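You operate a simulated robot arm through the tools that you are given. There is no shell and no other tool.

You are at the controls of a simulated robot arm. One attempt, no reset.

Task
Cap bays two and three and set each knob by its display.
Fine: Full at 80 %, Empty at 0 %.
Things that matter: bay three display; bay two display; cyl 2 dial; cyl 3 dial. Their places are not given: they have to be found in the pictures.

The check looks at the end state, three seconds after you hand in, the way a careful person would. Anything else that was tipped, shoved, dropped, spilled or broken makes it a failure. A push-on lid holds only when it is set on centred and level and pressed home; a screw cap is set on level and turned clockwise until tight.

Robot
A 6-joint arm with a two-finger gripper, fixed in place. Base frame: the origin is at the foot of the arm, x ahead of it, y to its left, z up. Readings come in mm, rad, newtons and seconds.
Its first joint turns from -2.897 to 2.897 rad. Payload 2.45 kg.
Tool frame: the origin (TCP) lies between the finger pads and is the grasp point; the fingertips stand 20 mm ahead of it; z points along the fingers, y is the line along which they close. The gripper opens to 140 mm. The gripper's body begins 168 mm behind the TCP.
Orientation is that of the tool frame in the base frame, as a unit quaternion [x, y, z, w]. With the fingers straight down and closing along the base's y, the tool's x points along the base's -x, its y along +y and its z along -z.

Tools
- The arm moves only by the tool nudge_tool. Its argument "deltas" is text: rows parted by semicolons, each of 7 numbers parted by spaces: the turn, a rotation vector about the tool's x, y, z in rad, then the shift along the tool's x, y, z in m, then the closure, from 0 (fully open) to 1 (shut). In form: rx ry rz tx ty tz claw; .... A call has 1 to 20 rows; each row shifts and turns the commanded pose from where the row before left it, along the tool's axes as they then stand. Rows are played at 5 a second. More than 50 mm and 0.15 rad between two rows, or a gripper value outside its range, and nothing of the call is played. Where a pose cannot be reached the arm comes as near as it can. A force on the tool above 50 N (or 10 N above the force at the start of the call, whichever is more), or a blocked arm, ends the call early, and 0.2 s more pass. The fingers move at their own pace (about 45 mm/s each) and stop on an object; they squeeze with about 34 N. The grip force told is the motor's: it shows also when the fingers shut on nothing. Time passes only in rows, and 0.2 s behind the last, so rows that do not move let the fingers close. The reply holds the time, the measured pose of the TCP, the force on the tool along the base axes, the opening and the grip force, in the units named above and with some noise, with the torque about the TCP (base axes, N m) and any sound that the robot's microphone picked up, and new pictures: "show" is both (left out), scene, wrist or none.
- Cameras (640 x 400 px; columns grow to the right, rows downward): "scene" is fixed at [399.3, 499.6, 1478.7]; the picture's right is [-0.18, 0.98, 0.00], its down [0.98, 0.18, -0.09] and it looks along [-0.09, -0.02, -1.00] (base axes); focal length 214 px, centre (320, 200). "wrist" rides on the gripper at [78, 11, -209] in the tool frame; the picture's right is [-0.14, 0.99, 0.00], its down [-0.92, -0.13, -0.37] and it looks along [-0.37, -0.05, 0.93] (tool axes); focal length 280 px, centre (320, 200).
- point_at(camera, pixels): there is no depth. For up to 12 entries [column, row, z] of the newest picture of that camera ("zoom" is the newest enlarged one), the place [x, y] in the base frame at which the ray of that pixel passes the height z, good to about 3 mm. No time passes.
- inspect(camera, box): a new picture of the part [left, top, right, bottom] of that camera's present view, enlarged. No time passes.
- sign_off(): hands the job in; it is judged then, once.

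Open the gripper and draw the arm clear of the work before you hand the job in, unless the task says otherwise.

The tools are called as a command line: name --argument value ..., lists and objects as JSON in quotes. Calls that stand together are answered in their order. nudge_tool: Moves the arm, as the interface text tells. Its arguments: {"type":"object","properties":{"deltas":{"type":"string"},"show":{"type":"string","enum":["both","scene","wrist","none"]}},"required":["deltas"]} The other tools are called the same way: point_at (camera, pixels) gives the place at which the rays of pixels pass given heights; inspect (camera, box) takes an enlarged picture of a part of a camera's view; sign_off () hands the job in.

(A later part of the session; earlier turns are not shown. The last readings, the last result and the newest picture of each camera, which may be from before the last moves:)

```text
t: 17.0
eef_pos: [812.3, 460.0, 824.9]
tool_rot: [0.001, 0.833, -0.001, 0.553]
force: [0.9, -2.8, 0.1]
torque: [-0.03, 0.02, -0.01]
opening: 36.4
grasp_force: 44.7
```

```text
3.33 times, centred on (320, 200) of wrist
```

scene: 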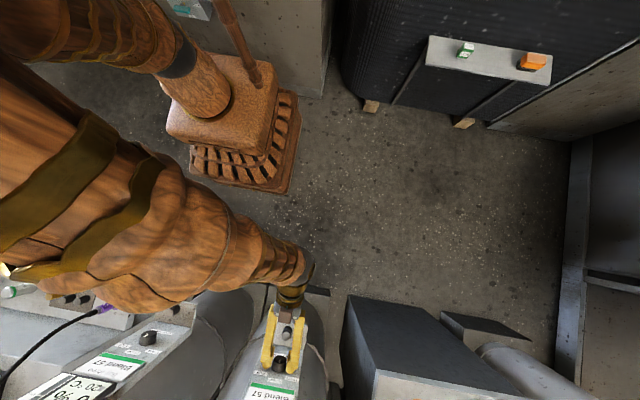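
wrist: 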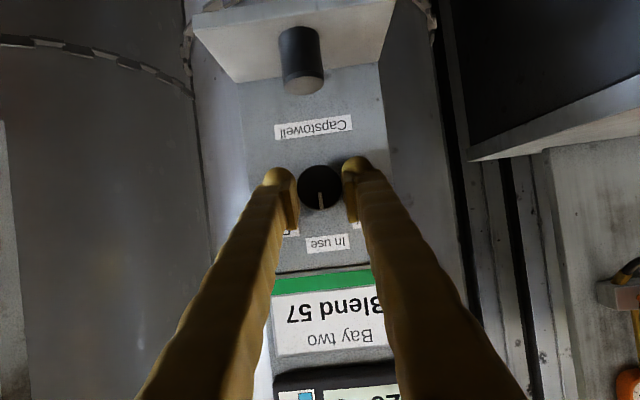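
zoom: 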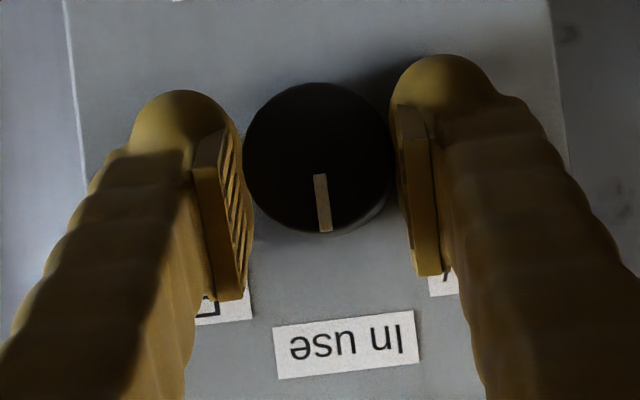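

Gripped at 36.4 mm. I rotate about the base x-axis (tool vector (-0.39,0,0.921)) clockwise, first about 0.39 rad, then check.

nudge_tool --deltas "-0.0507 0 0.1197 0 -0.00077 0 1; -0.0507 0 0.1197 0 -0.00077 0 1; -0.0507 0 0.1197 0 -0.00077 0 1; 0 0 0 0 0 0 1" --show "wrist"

inspect --camera "wrist" --box '[240, 120, 400, 280]'

```text
t: 17.4
eef_pos: [814.7, 459.2, 827.0]
tool_rot: [0.034, 0.837, 0.038, 0.545]
force: [-1.2, -6.6, 3.3]
torque: [-0.02, -0.03, -0.14]
opening: 36.4
grasp_force: 45.0
out of reach, approached as far as the arm can: row 1, 2
stopped in row 2: the force on the tool passed its limit at 76 N (the readings are from after the stop); the commanded pose is now the measured one
```

wrist: 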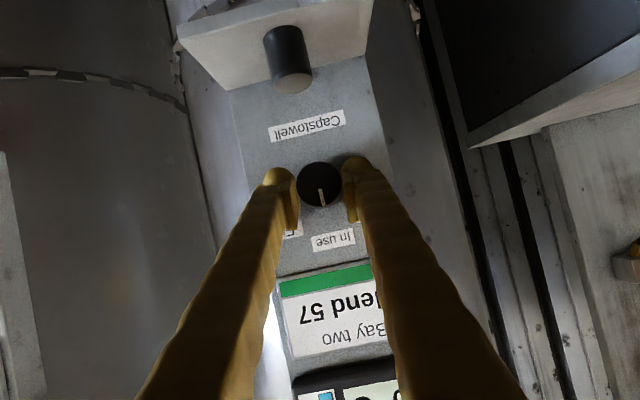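

```text
2.50 times, centred on (320, 200) of wrist
```

zoom: 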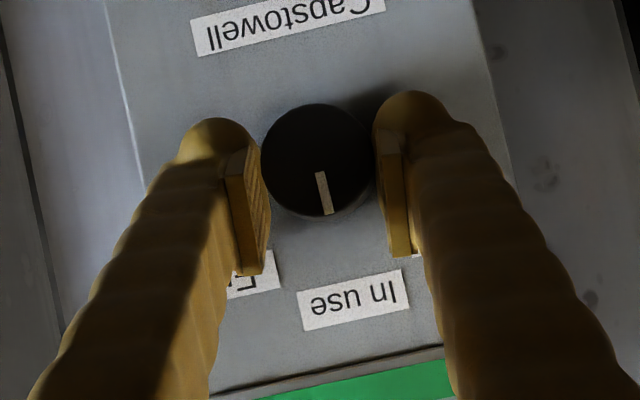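

Rotating that way ran out of reach and only turned a few degrees. I release, back off, and will instead pre-rotate the gripper counter-clockwise so the turn ends at the neutral, reachable pose.

nudge_tool --deltas "0 0 0 0 0 0 0.9; 0 0 0 0 0 0 0.5; 0 0 0 0 0 0 0.5; 0 0 0 0 0 0 0.5; 0 0 0 0.012 0 -0.028 0.5; 0 0 0 0.008 0 -0.02 0.5; 0 0 0 0 0 0 0.5"

```text
t: 19.0
eef_pos: [762.1, 461.2, 829.7]
tool_rot: [0.032, 0.838, 0.032, 0.543]
force: [0.3, -0.8, -1.3]
torque: [0.01, 0.02, 0.0]
opening: 70.1
grasp_force: 0.0
```

scene: 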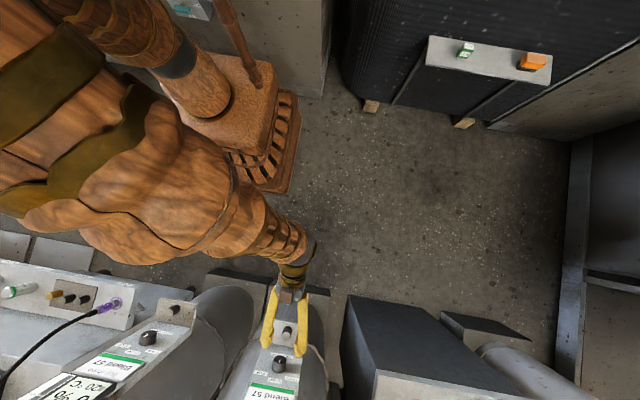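
wrist: 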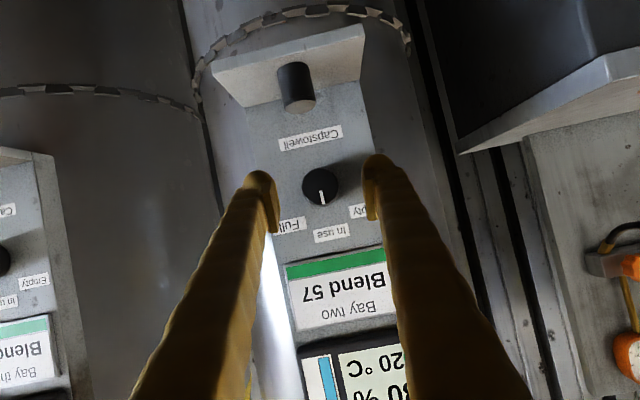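

Now I pre-rotate counter-clockwise about base x in free space, a few rows at a time.

nudge_tool --deltas "0.0566 0 -0.1335 0 0 0 0.5; 0.0566 0 -0.1335 0 0 0 0.5; 0.0566 0 -0.1335 0 0 0 0.5; 0 0 0 0 0 0 0.5" --show "wrist"

```text
t: 20.0
eef_pos: [761.7, 460.3, 829.1]
tool_rot: [-0.088, 0.827, -0.143, 0.537]
force: [-0.1, -0.2, -0.5]
torque: [0.02, 0.04, -0.02]
opening: 70.1
grasp_force: 0.1
```

wrist: 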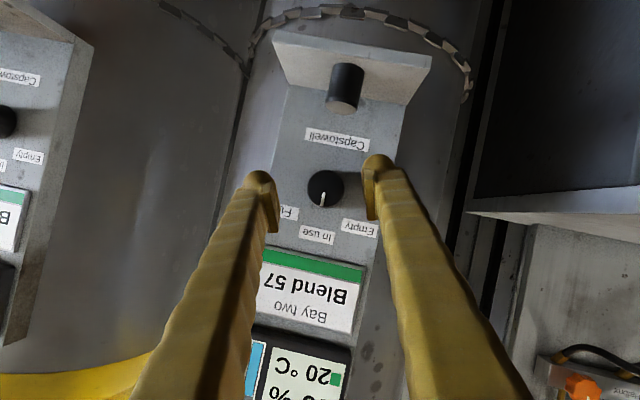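

That is reachable. Three more rows to bring the pre-rotation to about 45°.

nudge_tool --deltas "0.0566 0 -0.1335 0 0 0 0.5; 0.0566 0 -0.1335 0 0 0 0.5; 0.0566 0 -0.1335 0 0 0 0.5; 0 0 0 0 0 0 0.5"

inspect --camera "wrist" --box '[240, 120, 400, 260]'

```text
t: 21.0
eef_pos: [761.8, 460.0, 828.9]
tool_rot: [-0.205, 0.777, -0.315, 0.504]
force: [-0.1, -0.6, -0.2]
torque: [-0.01, 0.02, -0.01]
opening: 70.1
grasp_force: 0.0
```

scene: 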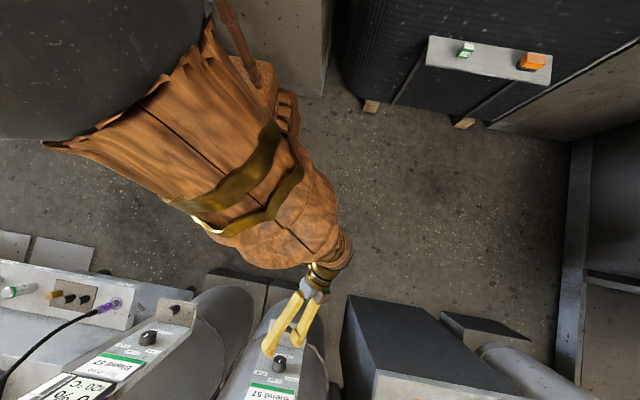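
wrist: 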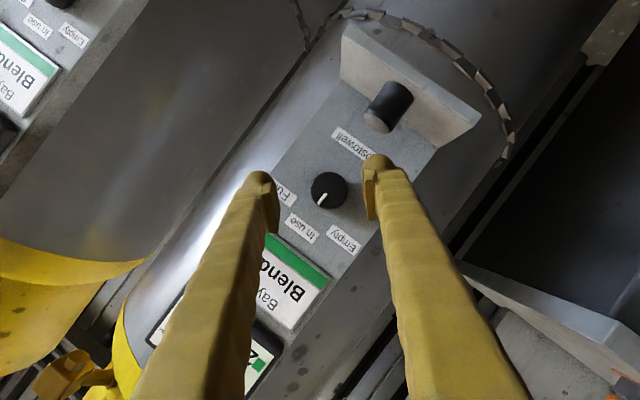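

```text
2.86 times, centred on (320, 190) of wrist
```

zoom: 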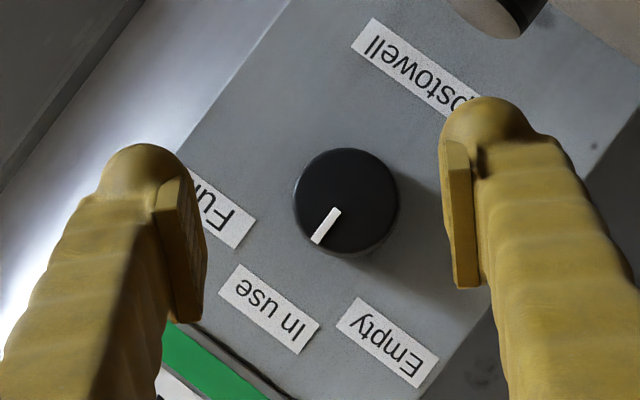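

Pre-rotated by ≈44°. I move in so the pads straddle the knob axis again.

nudge_tool --deltas "0 0 0 -0.0098 0.0035 0.0234 0.5; 0 0 0 -0.0097 0.0035 0.0234 0.5; 0 0 0 0 0 0 0.6; 0 0 0 0 0 0 0.68; 0 0 0 0 0 0 0.7"

inspect --camera "wrist" --box '[240, 120, 400, 260]'

```text
t: 22.2
eef_pos: [811.9, 463.8, 821.7]
tool_rot: [-0.205, 0.778, -0.315, 0.504]
force: [0.3, -0.6, -0.6]
torque: [0.01, 0.02, 0.0]
opening: 41.8
grasp_force: 0.1
```

scene: 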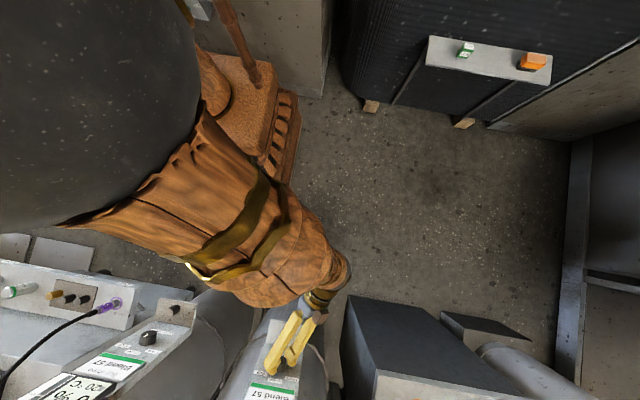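
wrist: 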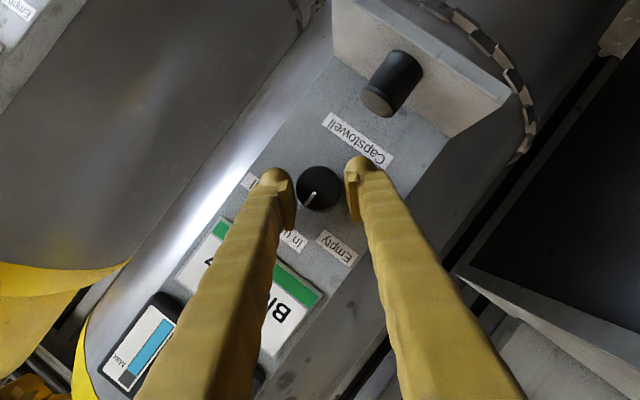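

```text
2.86 times, centred on (320, 190) of wrist
```

zoom: 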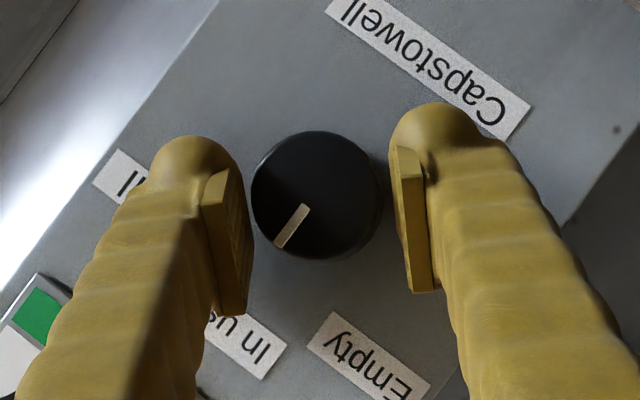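

Knob slightly nearer the left pad; shift 1.5 mm, close, then rotate clockwise in a first half.

nudge_tool --deltas "0 0 0 0 -0.0015 0 0.7; 0 0 0 0 0 0 0.8; 0 0 0 0 0 0 1; 0 0 0 0 0 0 1; 0 0 0 0 0 0 1; -0.0528 0 0.1188 0 -0.0006 0 1; -0.0528 0 0.1188 0 -0.0006 0 1; -0.0528 0 0.1188 0 -0.0006 0 1; 0 0 0 0 0 0 1" --show "wrist"

inspect --camera "wrist" --box '[240, 120, 400, 260]'

```text
t: 24.2
eef_pos: [811.9, 461.6, 824.2]
tool_rot: [-0.102, 0.825, -0.159, 0.533]
force: [-5.8, 12.2, -7.4]
torque: [0.11, 0.23, -0.04]
opening: 36.3
grasp_force: 45.1
```

wrist: 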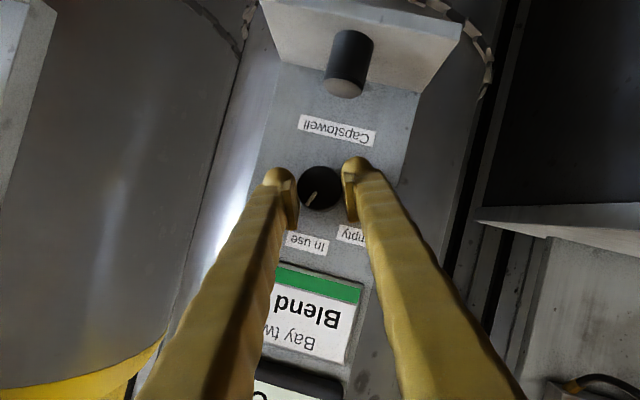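

```text
2.86 times, centred on (320, 190) of wrist
```

zoom: 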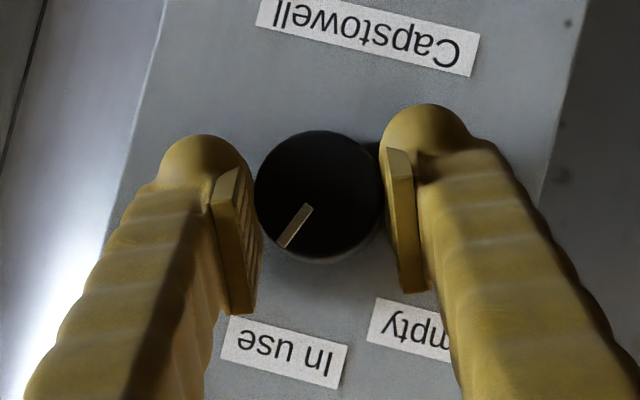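

The knob follows (mark now turned ≈22°). I continue the second half with a slight relief of the side force.

nudge_tool --deltas "-0.0528 0 0.1188 0.0003 0 0 1; -0.0528 0 0.1188 0.0003 -0.0003 0 1; -0.0528 0 0.1188 0 -0.0003 0 1; 0 0 0 0 0 0 1" --show "wrist"

inspect --camera "wrist" --box '[240, 120, 400, 260]'

```text
t: 25.2
eef_pos: [811.8, 459.5, 825.1]
tool_rot: [0.004, 0.839, 0.005, 0.544]
force: [-13.9, -24.6, 6.3]
torque: [-0.17, 0.08, -0.32]
opening: 36.5
grasp_force: 45.0
```

wrist: 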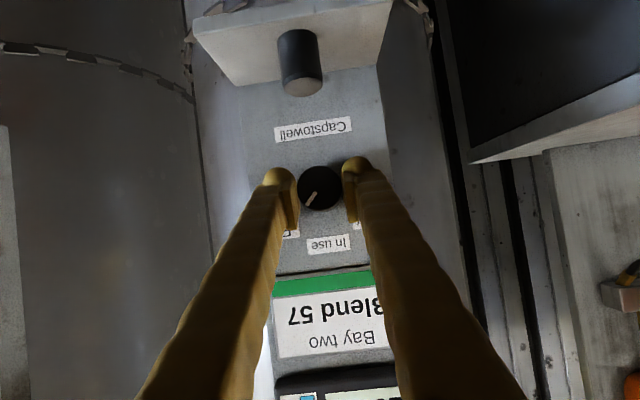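

```text
2.86 times, centred on (320, 190) of wrist
```

zoom: 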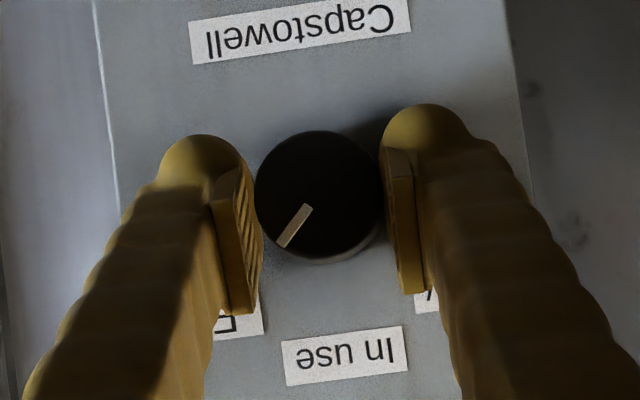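

The mark has turned ≈38° towards Full. I release and back off a little to view it unobstructed.

nudge_tool --deltas "0 0 0 0 0 0 0.9; 0 0 0 0 0 0 0.6; 0 0 0 0 0 0 0.5; 0 0 0 0 0 0 0.4; 0 0 0 0.016 0 -0.034 0.3; 0 0 0 0 0 0 0.2; 0 0 0 0 0 0 0.1" --show "wrist"

inspect --camera "wrist" --box '[250, 120, 400, 260]'

```text
t: 26.8
eef_pos: [774.6, 460.4, 823.9]
tool_rot: [0.003, 0.839, 0.004, 0.544]
force: [0.0, 0.2, -0.8]
torque: [-0.01, -0.01, -0.01]
opening: 126.0
grasp_force: 0.1
```

wrist: 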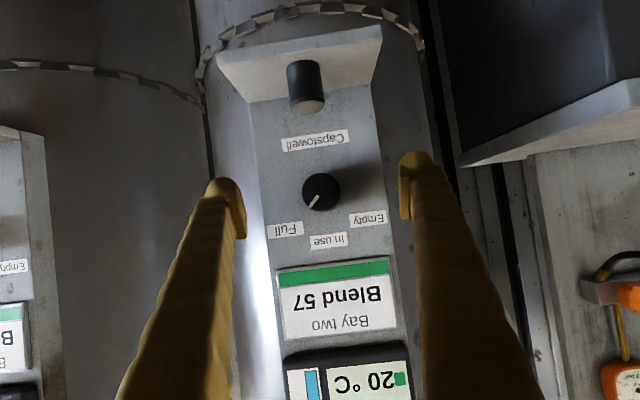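

```text
2.86 times, centred on (325, 190) of wrist
```

zoom: 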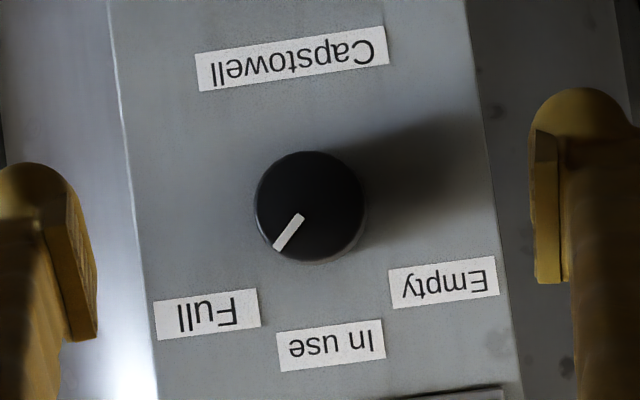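

The mark stands ≈44° while the Full label lies ≈51° from In use. I regrip with a small pre-rotation and turn ≈9° more.

nudge_tool --deltas "0.0345 0 -0.0775 0 0 0 0.3; 0.0345 0 -0.0775 -0.0079 -0.0001 0.017 0.5; 0 0 0 -0.0079 0 0.017 0.6; 0 0 0 0 0 0 0.7; 0 0 0 0 0 0 0.8; 0 0 0 0 0 0 1; 0 0 0 0 0 0 1; 0 0 0 0 0 0 1; 0 0 0 0 0 0 1; -0.0347 0 0.0777 0 -0.0005 0 1; -0.0347 0 0.0777 0 -0.0005 0 1; 0 0 0 0 0 0 1" --show "wrist"

inspect --camera "wrist" --box '[240, 120, 400, 260]'

```text
t: 29.4
eef_pos: [813.0, 459.3, 822.8]
tool_rot: [0.004, 0.839, 0.004, 0.544]
force: [6.8, -2.7, -2.0]
torque: [0.01, -0.02, 0.01]
opening: 36.1
grasp_force: 45.2
```

wrist: 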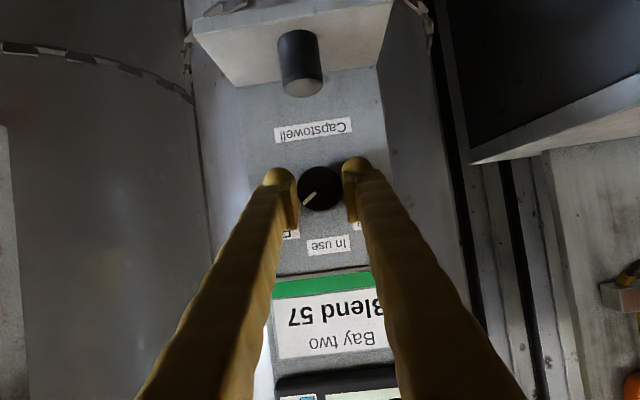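

```text
2.86 times, centred on (320, 190) of wrist
```

zoom: 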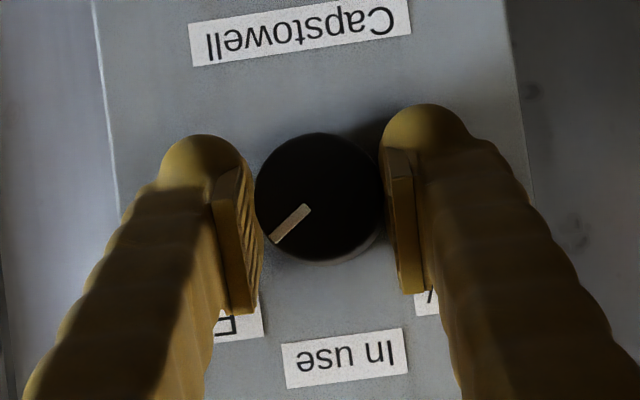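

Mark now ≈52° towards Full. Release and back off to confirm.

nudge_tool --deltas "0 0 0 0 0 0 0.9; 0 0 0 0 0 0 0.6; 0 0 0 0 0 0 0.5; 0 0 0 0 0 0 0.4; 0 0 0 0.016 0 -0.034 0.3; 0 0 0 0 0 0 0.2; 0 0 0 0 0 0 0.1" --show "wrist"

inspect --camera "wrist" --box '[250, 120, 400, 260]'

inspect --camera "wrist" --box '[210, 10, 390, 130]'

```text
t: 31.0
eef_pos: [775.2, 458.6, 822.0]
tool_rot: [0.004, 0.839, 0.003, 0.544]
force: [0.6, 0.0, 0.4]
torque: [0.0, 0.02, -0.02]
opening: 125.8
grasp_force: 0.0
```

wrist: 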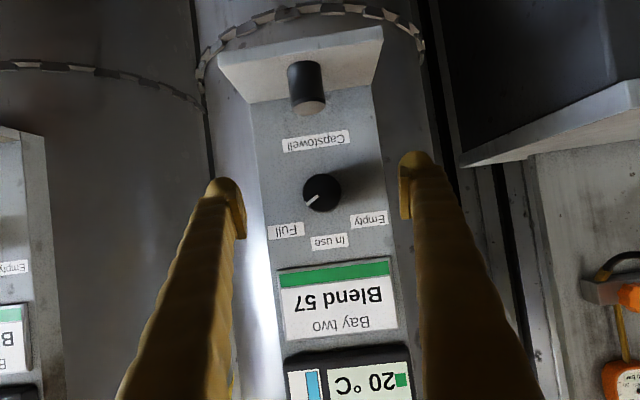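

```text
2.86 times, centred on (325, 190) of wrist
```

zoom: 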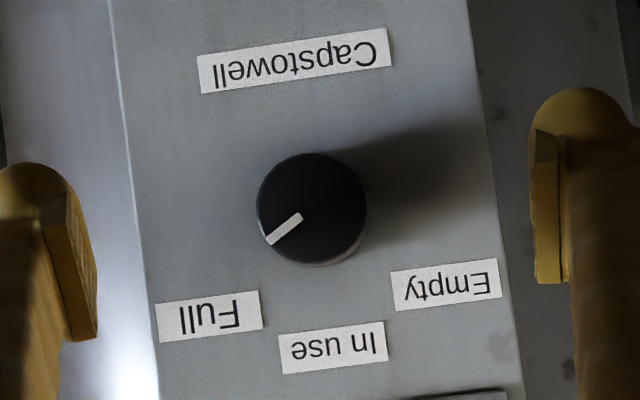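

```text
3.33 times, centred on (300, 70) of wrist
```

zoom: 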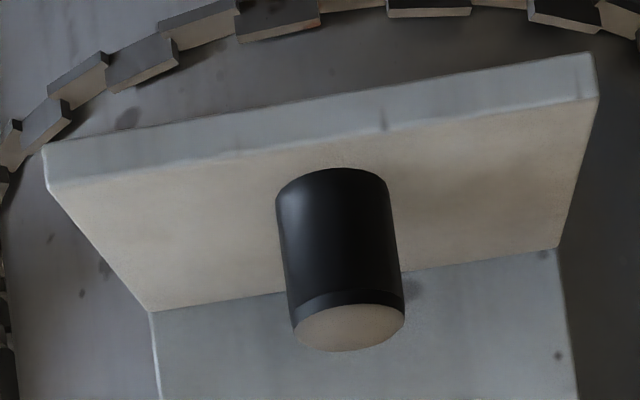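

The mark looks a bit past the Full label's direction; I enlarge more to measure exactly.

inspect --camera "wrist" --box '[290, 165, 350, 215]'

inspect --camera "wrist" --box '[260, 160, 400, 255]'

```text
8.00 times, centred on (320, 190) of wrist
```

zoom: 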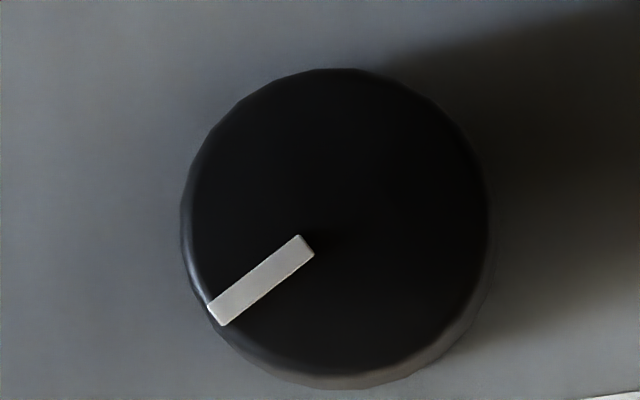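

```text
4.21 times, centred on (330, 208) of wrist
```

zoom: 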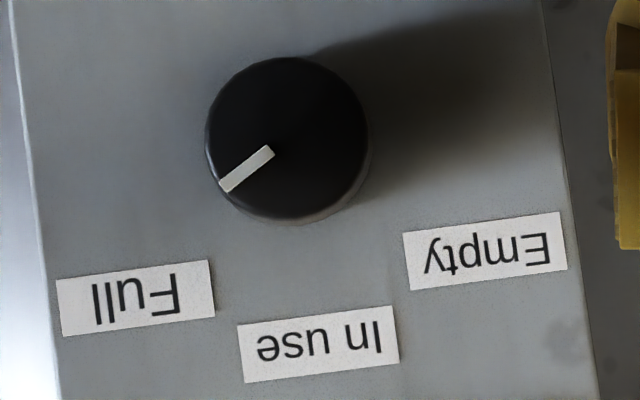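

Mark is at ≈60°, label direction ≈52°. I regrip at neutral and turn back a little (≈5°), then check again.

nudge_tool --deltas "0 0 0 -0.0081 0.0004 0.0171 0.4; 0 0 0 -0.0081 0.0003 0.0171 0.6; 0 0 0 0 0 0 0.7; 0 0 0 0 0 0 0.8; 0 0 0 0 0 0 1; 0 0 0 0 0 0 1; 0 0 0 0 0 0 1; 0.0326 0 -0.073 0 0.0005 0 1; 0 0 0 0 0 0 1; 0 0 0 0 0 0 1" --show "wrist"

inspect --camera "wrist" --box '[240, 120, 400, 260]'

nudge_tool --deltas "0 0 0 0 0 0 0.8; 0 0 0 0 0 0 0.7; 0 0 0 0 0 0 0.6; 0 0 0 0 0 0 0.4" --show "wrist"

inspect --camera "wrist" --box '[240, 120, 400, 260]'

```text
t: 33.2
eef_pos: [813.1, 459.9, 823.6]
tool_rot: [-0.018, 0.839, -0.03, 0.543]
force: [7.0, -25.3, 1.4]
torque: [-0.11, -0.08, -0.26]
opening: 36.1
grasp_force: 44.9
```

wrist: 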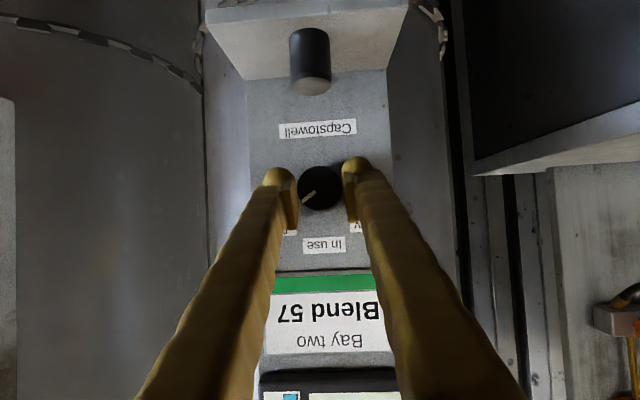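

```text
2.86 times, centred on (320, 190) of wrist
```

zoom: 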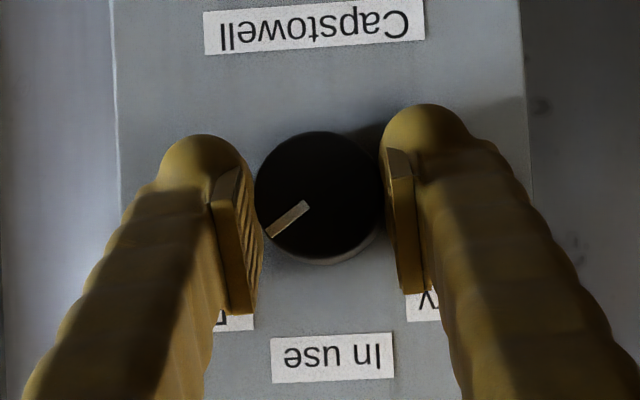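

```text
t: 34.2
eef_pos: [811.8, 462.1, 823.9]
tool_rot: [-0.019, 0.838, -0.03, 0.544]
force: [-0.1, 0.7, 0.0]
torque: [0.0, -0.02, -0.02]
opening: 84.2
grasp_force: 0.1
```

wrist: 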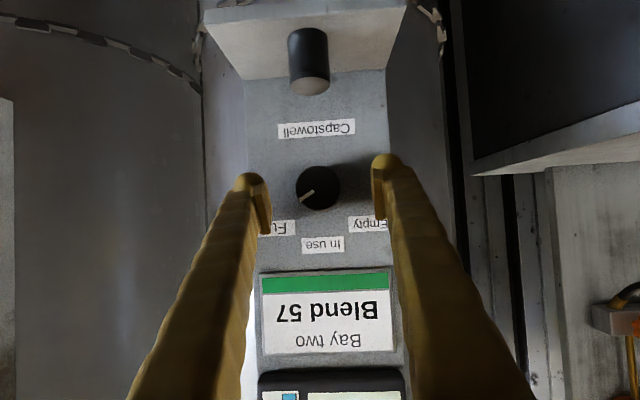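

```text
2.86 times, centred on (320, 190) of wrist
```

zoom: 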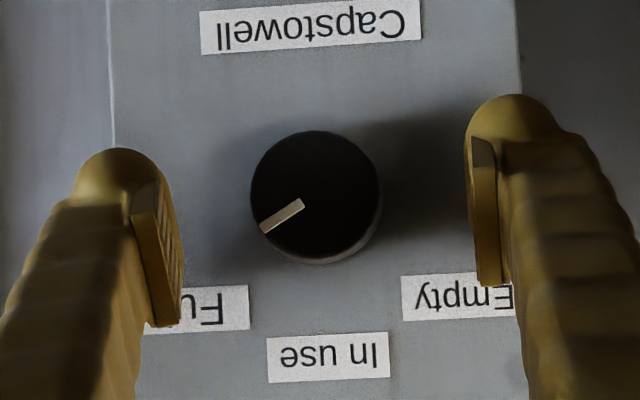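

Each release nudged the knob by a few degrees because the gripper sat ≈2 mm off-centre (−25 N side force). I recentre in y by −2.6 mm and regrip, checking the side force before turning.

nudge_tool --deltas "0 0 0 0 -0.0026 0 0.5; 0 0 0 0 0 0 0.7; 0 0 0 0 0 0 0.8; 0 0 0 0 0 0 1; 0 0 0 0 0 0 1; 0 0 0 0 0 0 1" --show "none"

```text
t: 35.6
eef_pos: [812.1, 459.7, 823.9]
tool_rot: [-0.02, 0.839, -0.028, 0.544]
force: [6.8, 36.5, -6.4]
torque: [0.27, 0.04, 0.26]
opening: 36.4
grasp_force: 45.0
```

Side force now +36 N, so the true centre is ≈1.5 mm back. I shift +1.5 mm while gripping, turn −0.13 rad, and read the force.

nudge_tool --deltas "0 0 0 0 0.0015 0 1; 0 0 0 0 0 0 1; 0.0265 0 -0.0594 0 0.0003 0 1; 0.0265 0 -0.0594 0 0.0003 0 1; 0 0 0 0 0 0 1" --show "wrist"

inspect --camera "wrist" --box '[240, 120, 400, 260]'

```text
t: 36.8
eef_pos: [811.4, 461.3, 823.5]
tool_rot: [-0.055, 0.835, -0.083, 0.541]
force: [-5.2, 27.1, -2.9]
torque: [0.22, 0.16, 0.18]
opening: 36.2
grasp_force: 44.6
```

wrist: 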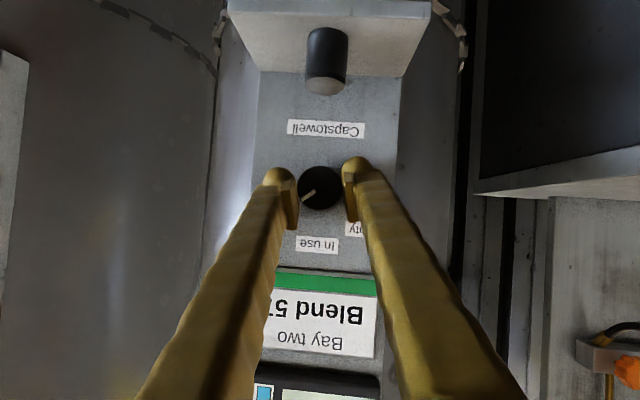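

```text
2.86 times, centred on (320, 190) of wrist
```

zoom: 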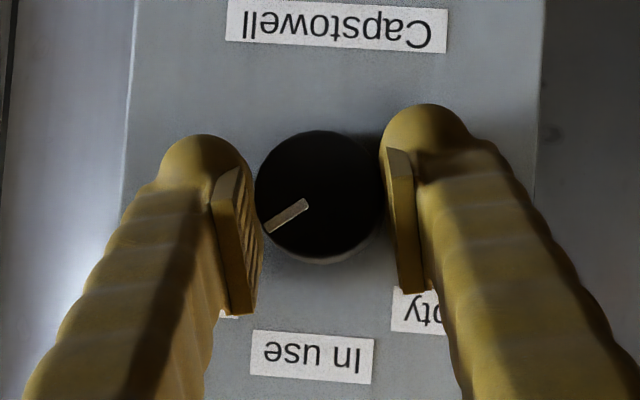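

Mark ≈51°, right on the Full label. I null the side force (+1.2 mm) then release gently.

nudge_tool --deltas "0 0 0 0 0.0012 0 1; 0 0 0 0 0 0 1" --show "none"

```text
t: 37.4
eef_pos: [812.3, 459.9, 824.9]
tool_rot: [-0.053, 0.835, -0.084, 0.542]
force: [-12.2, 4.7, 7.7]
torque: [0.06, 0.0, -0.02]
opening: 36.5
grasp_force: 44.9
```

nudge_tool --deltas "0 0 0 0 0 0 0.8; 0 0 0 0 0 0 0.7; 0 0 0 0 0 0 0.6; 0 0 0 0 0 0 0.4; 0 0 0 0 0 0 0.2; 0 0 0 0.016 0 -0.034 0.1; 0 0 0 0 0 0 0" --show "wrist"

inspect --camera "wrist" --box '[250, 140, 390, 260]'

```text
t: 39.0
eef_pos: [774.5, 462.1, 823.7]
tool_rot: [-0.054, 0.835, -0.083, 0.541]
force: [-0.3, -0.3, 0.5]
torque: [0.0, 0.02, -0.03]
opening: 139.8
grasp_force: 0.2
```

wrist: 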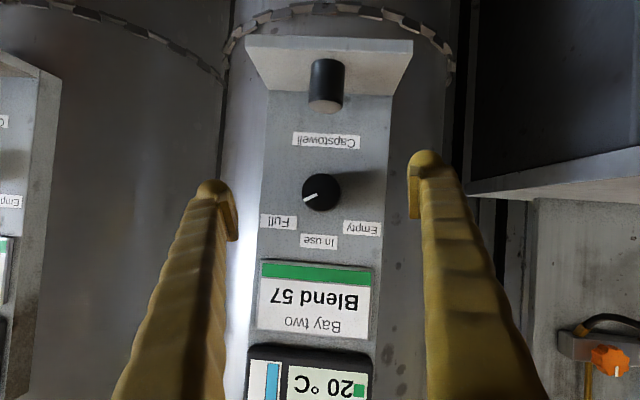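

```text
3.33 times, centred on (320, 200) of wrist
```

zoom: 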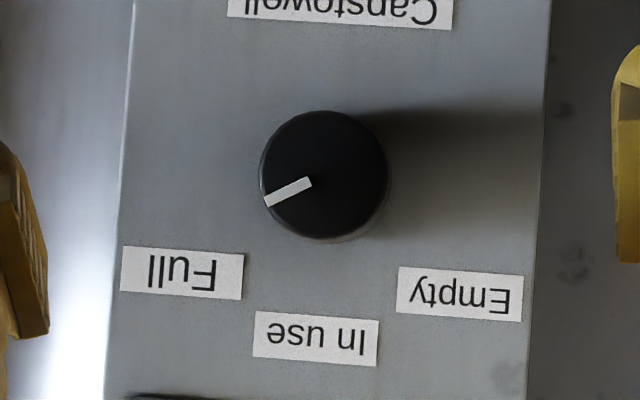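

After every release the mark settles at ≈61°, so there is evidently a detent there just on the Full label's side: bay two reads Full. Now I straighten the tool and go above cap two (axis ≈(792.5,460.5), z 711–746).

nudge_tool --deltas "-0.0408 0 0.0913 0 0 0 0; -0.0408 0 0.0913 0 0 0 0; 0 0 0 0.017 -0.0008 0.016 0; 0 0 0 0.017 -0.0008 0.016 0.2; 0 0 0 0 0 0 0.4; 0 0 0 0 0 0 0.4"

inspect --camera "wrist" --box '[220, 60, 420, 260]'

```text
t: 40.4
eef_pos: [789.8, 461.6, 778.2]
tool_rot: [0.001, 0.839, -0.001, 0.544]
force: [-0.1, -0.3, 0.3]
torque: [0.02, -0.02, 0.01]
opening: 84.2
grasp_force: 0.1
```

scene: 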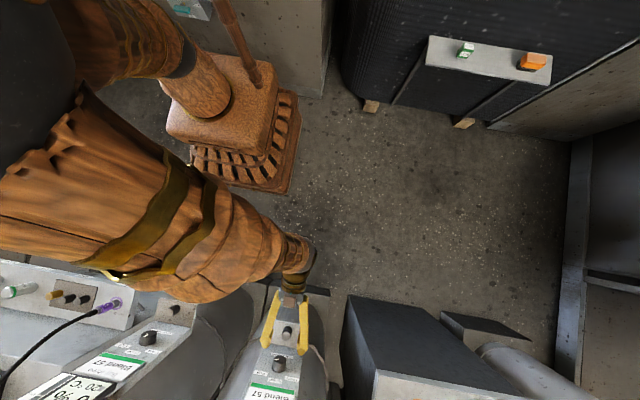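
wrist: 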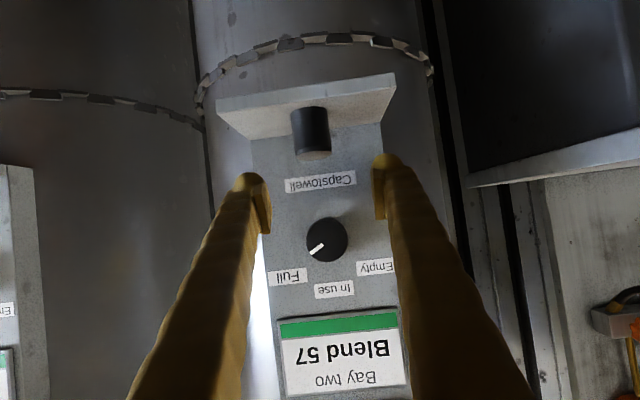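

```text
2.00 times, centred on (320, 160) of wrist
```

zoom: 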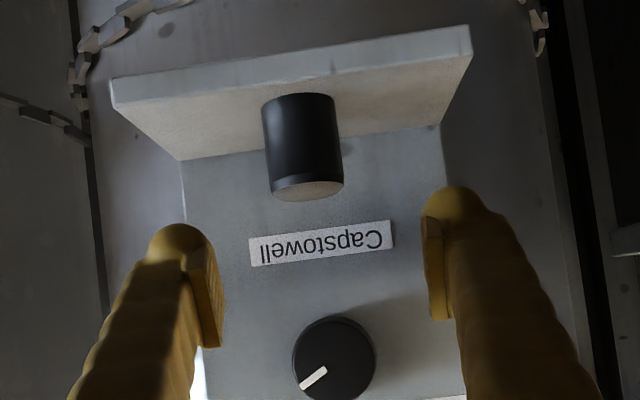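

Cap two re-measured at (792.5,461.2), top z 746, shelf z 712. I lower to TCP z≈739 so fingertips clear the shelf by ≈2 mm, and close lightly around.

nudge_tool --deltas "0 0 0 0.018 -0.0002 0.0083 0.4; 0 0 0 0.0175 -0.0002 0.0083 0.5; 0 0 0 0 0 0 0.6; 0 0 0 0 0 0 0.7; 0 0 0 0 0 0 0.72; 0 0 0 0 0 0 0.72"

inspect --camera "wrist" --box '[220, 100, 420, 260]'

```text
t: 41.8
eef_pos: [789.5, 461.3, 739.5]
tool_rot: [0.0, 0.839, 0.001, 0.544]
force: [-0.1, 0.5, 0.6]
torque: [0.01, 0.01, 0.0]
opening: 39.1
grasp_force: 0.1
```

scene: 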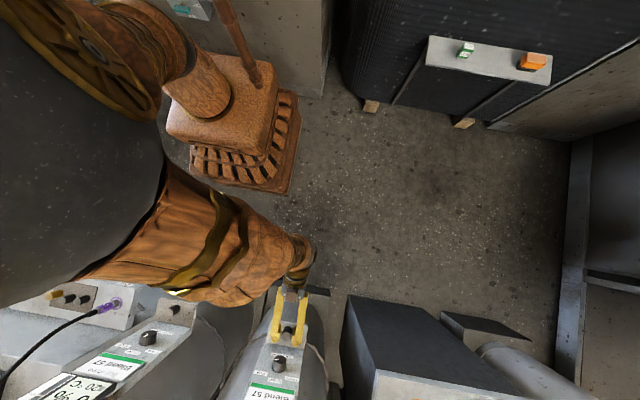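
wrist: 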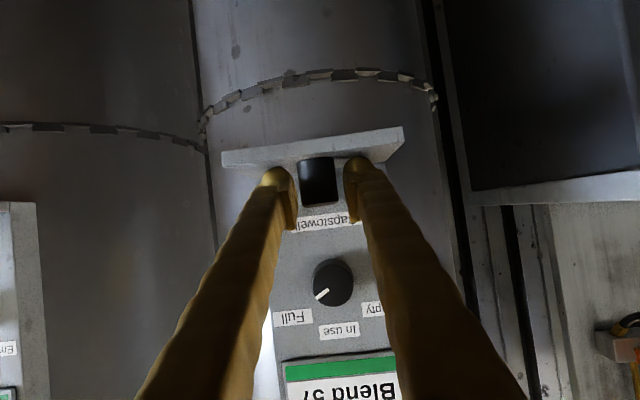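

```text
2.50 times, centred on (320, 180) of wrist
```

zoom: 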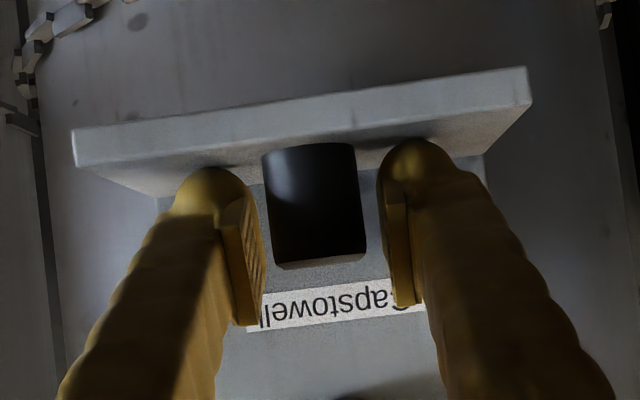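

The cap sits ≈3 mm toward −y of the finger centre. I shift by −2.8 mm and close.

nudge_tool --deltas "0 0 0 0 -0.0028 0 0.72; 0 0 0 0 0 0 0.75; 0 0 0 0 0 0 1; 0 0 0 0 0 0 1; 0 0 0 0 0 0 1; 0 0 0 0 0 0 1" --show "wrist"

inspect --camera "wrist" --box '[220, 100, 420, 260]'

```text
t: 43.2
eef_pos: [790.3, 457.9, 738.6]
tool_rot: [0.0, 0.839, 0.0, 0.544]
force: [0.9, 2.9, 0.8]
torque: [0.07, 0.01, 0.02]
opening: 26.0
grasp_force: 34.3
```

wrist: 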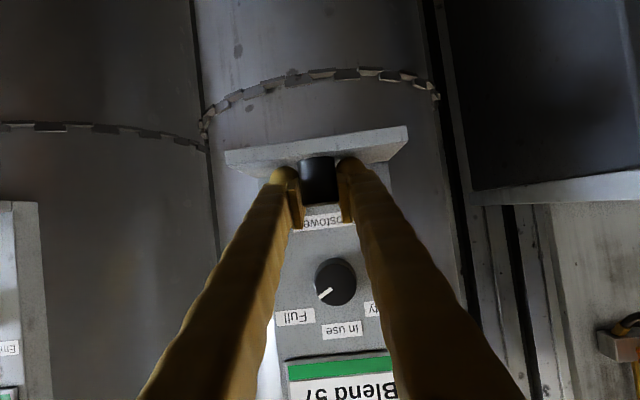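

```text
2.50 times, centred on (320, 180) of wrist
```

zoom: 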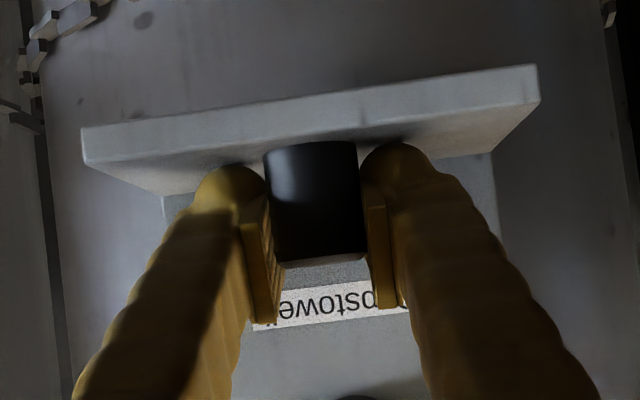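

Gripped: opening 26.0, 34 N. I lift straight up 30 mm and check.

nudge_tool --deltas "0 0 0 -0.0046 0 -0.002 1; 0 0 0 -0.0046 0 -0.002 1; 0 0 0 -0.0091 0 -0.0041 1; 0 0 0 -0.0091 0 -0.0041 1; 0 0 0 0 0 0 1"

inspect --camera "wrist" --box '[220, 80, 420, 260]'

```text
t: 44.4
eef_pos: [791.8, 456.5, 768.8]
tool_rot: [0.001, 0.84, 0.0, 0.543]
force: [0.2, 0.0, -0.7]
torque: [-0.02, 0.0, 0.03]
opening: 26.1
grasp_force: 34.3
```

scene: 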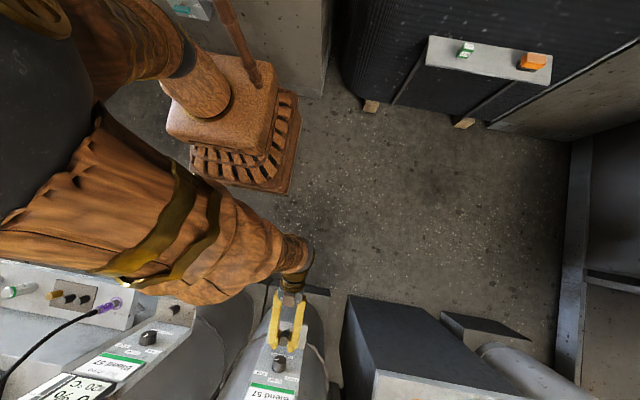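
wrist: 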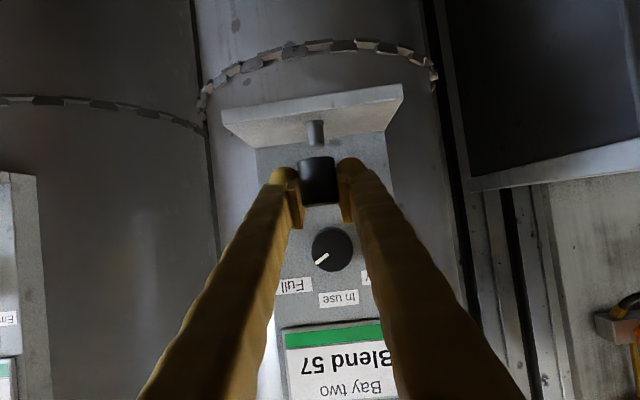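

```text
2.22 times, centred on (320, 170) of wrist
```

zoom: 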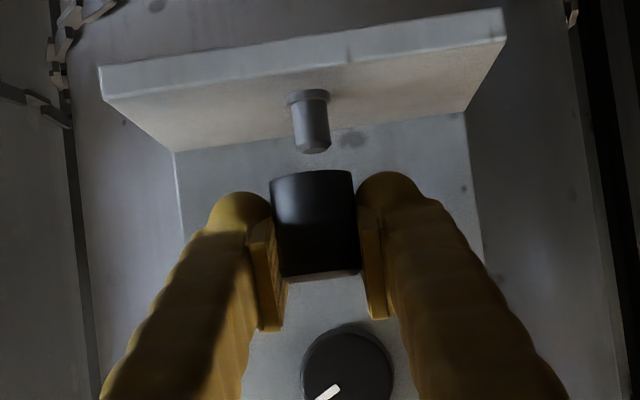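

The cap came off a smooth grey peg with collar (like the nipple): a push-on cap. I record exactly where the peg appears relative to the held cap, as a reference for aligning to the nipple.

inspect --camera "wrist" --box '[280, 105, 360, 155]'

nudge_tool --deltas "0 0 0 -0.0183 0 -0.0081 1; 0 0 0 -0.0183 0 -0.0081 1; 0 0 0 0 0 0 1" --show "wrist"

inspect --camera "wrist" --box '[280, 60, 360, 110]'

```text
8.00 times, centred on (320, 130) of wrist
```

zoom: 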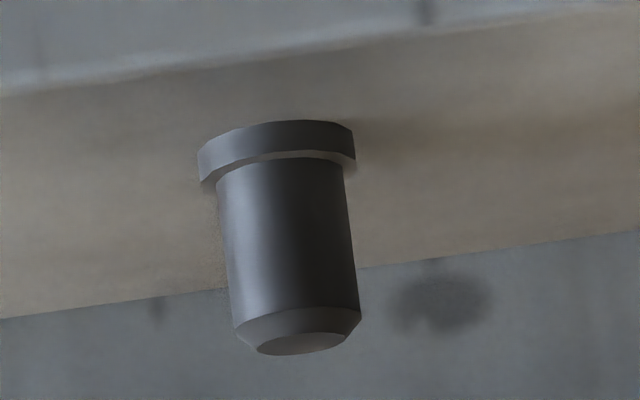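

```text
t: 45.2
eef_pos: [790.2, 457.7, 810.7]
tool_rot: [-0.001, 0.839, 0.001, 0.544]
force: [0.2, -0.4, -0.6]
torque: [0.0, 0.0, 0.0]
opening: 26.0
grasp_force: 33.8
```

wrist: 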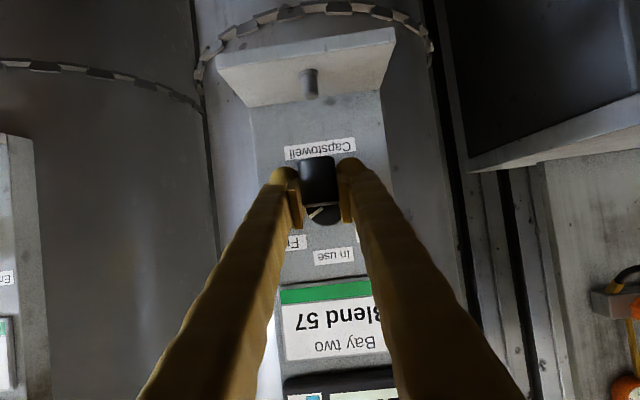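

```text
8.00 times, centred on (320, 85) of wrist
```

zoom: 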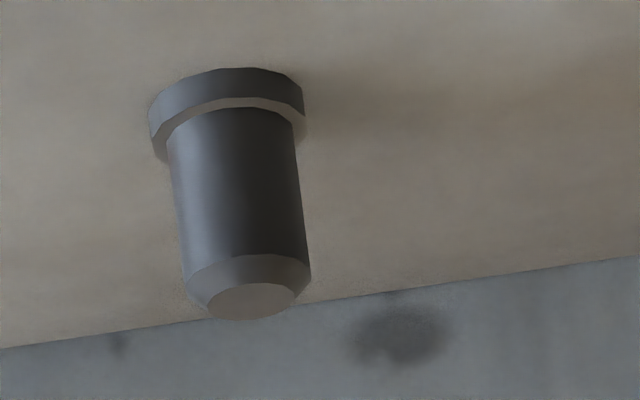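

Reference stored: at 30 mm above seat the peg tip is at px (317.8,148.0), at 70 mm at (311.5,97.6). Now retreat, rise to z≈1300 and shift to y≈308 in front of bay two's nipple.

nudge_tool --deltas "0 0 0 0.0122 0 -0.0274 1; 0 0 0 0.0122 0 -0.0274 1; 0 0 0 -0.0411 -0.0136 -0.0184 1; 0 0 0 -0.0411 -0.0136 -0.0184 1; 0 0 0 -0.0411 -0.0136 -0.0184 1; 0 0 0 -0.0411 -0.0136 -0.0184 1; 0 0 0 -0.0411 -0.0136 -0.0184 1; 0 0 0 -0.0411 -0.0136 -0.0184 1; 0 0 0 -0.0411 -0.0136 -0.0184 1; 0 0 0 -0.0411 -0.0136 -0.0184 1; 0 0 0 -0.0411 -0.0136 -0.0184 1; 0 0 0 -0.0411 -0.0136 -0.0184 1; 0 0 0 -0.0411 -0.0136 -0.0184 1; 0 0 0 0 0 0 1"

```text
t: 48.2
eef_pos: [731.0, 306.0, 1305.4]
tool_rot: [0.001, 0.839, -0.001, 0.544]
force: [-0.2, -0.1, -0.3]
torque: [0.02, -0.02, 0.0]
opening: 25.6
grasp_force: 33.7
```

scene: 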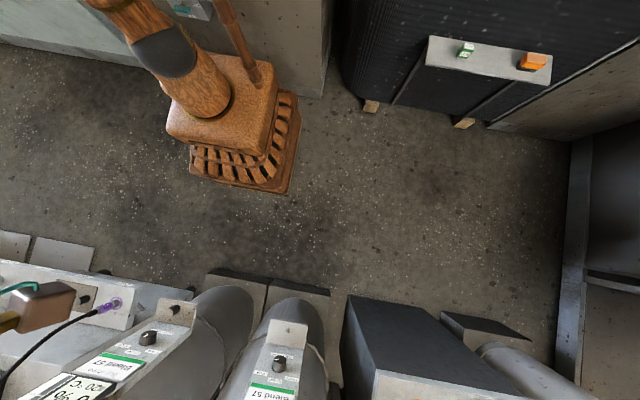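
wrist: 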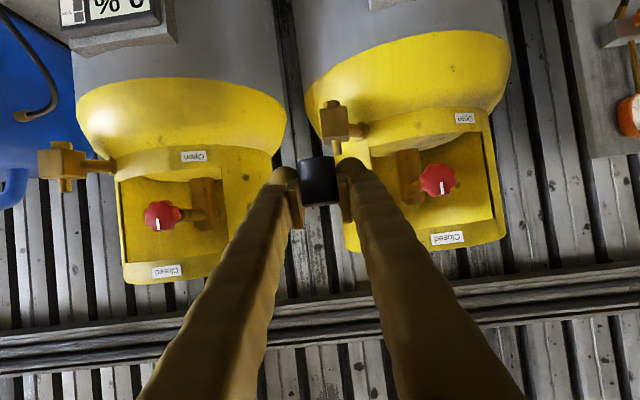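

Both blocks are visible: bay two's at (335,122) and bay three's at (68,165). Enlarge bay two's nipple.

inspect --camera "wrist" --box '[300, 90, 400, 160]'

inspect --camera "wrist" --box '[20, 120, 140, 210]'

```text
5.71 times, centred on (350, 125) of wrist
```

zoom: 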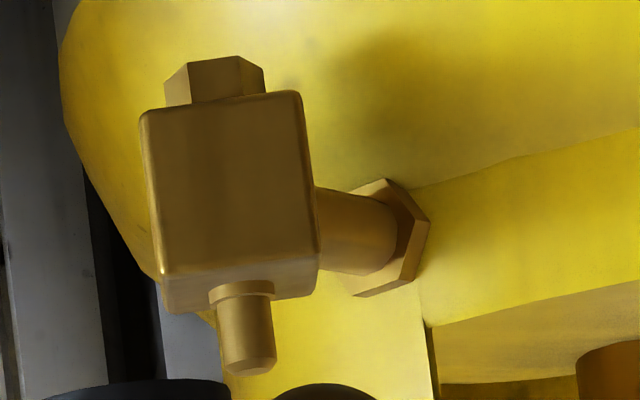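

```text
4.44 times, centred on (80, 165) of wrist
```

zoom: 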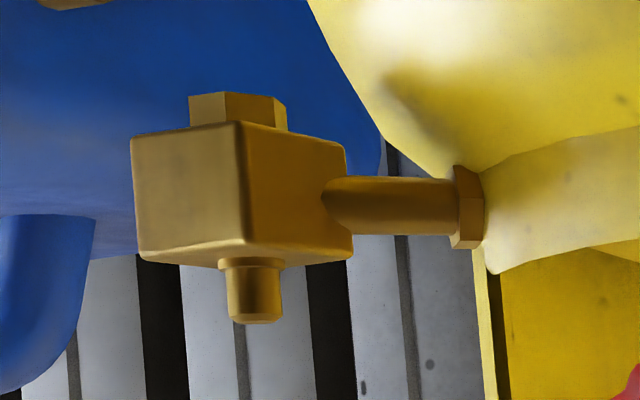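

Combining all views the bay-two nipple tip is at ≈(884.5,330.7,1246). For guard clearance I yaw the tool +20° and move to 60 mm short of it, at the 70-mm-above height.

nudge_tool --deltas "-0.1065 0 -0.0476 0 0 0 1; -0.1065 0 -0.0476 0 0 0 1; -0.1065 0 -0.0476 0 0 0 1; 0 0 0 -0.0184 -0.0106 0.0248 1; 0 0 0 -0.0184 -0.0106 0.0248 1; 0 0 0 -0.0184 -0.0106 0.0248 1; 0 0 0 0 0 0 1; 0 0 0 0 0 0 1"

inspect --camera "wrist" --box '[260, 50, 400, 160]'

```text
t: 50.0
eef_pos: [827.7, 309.5, 1324.8]
tool_rot: [-0.145, 0.827, 0.094, 0.535]
force: [-0.1, 0.3, 0.7]
torque: [0.02, 0.02, 0.01]
opening: 26.2
grasp_force: 34.2
```

scene: 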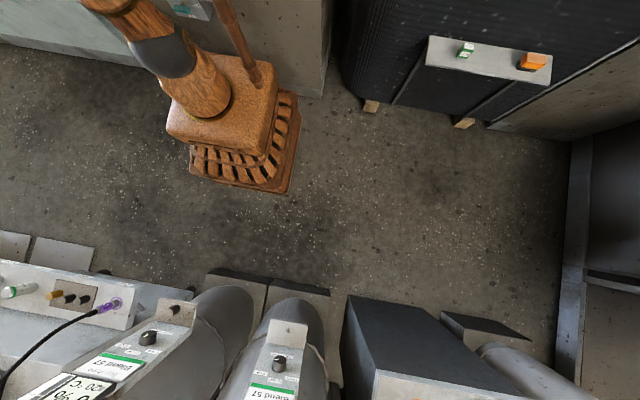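
wrist: 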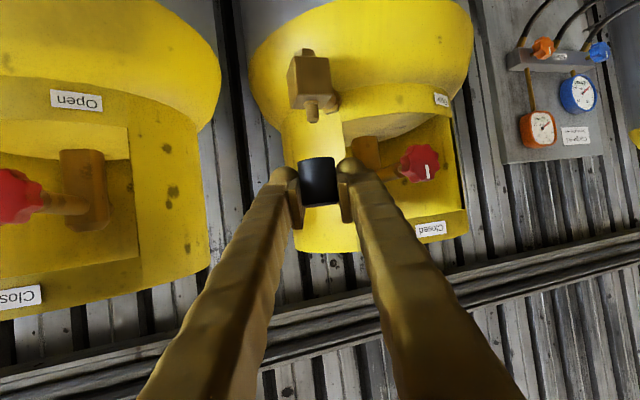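

```text
3.64 times, centred on (330, 105) of wrist
```

zoom: 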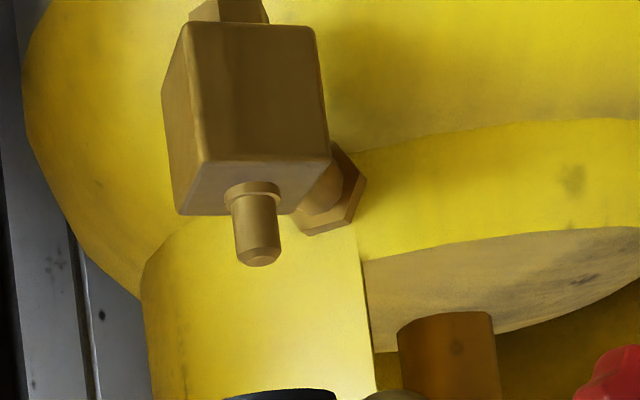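

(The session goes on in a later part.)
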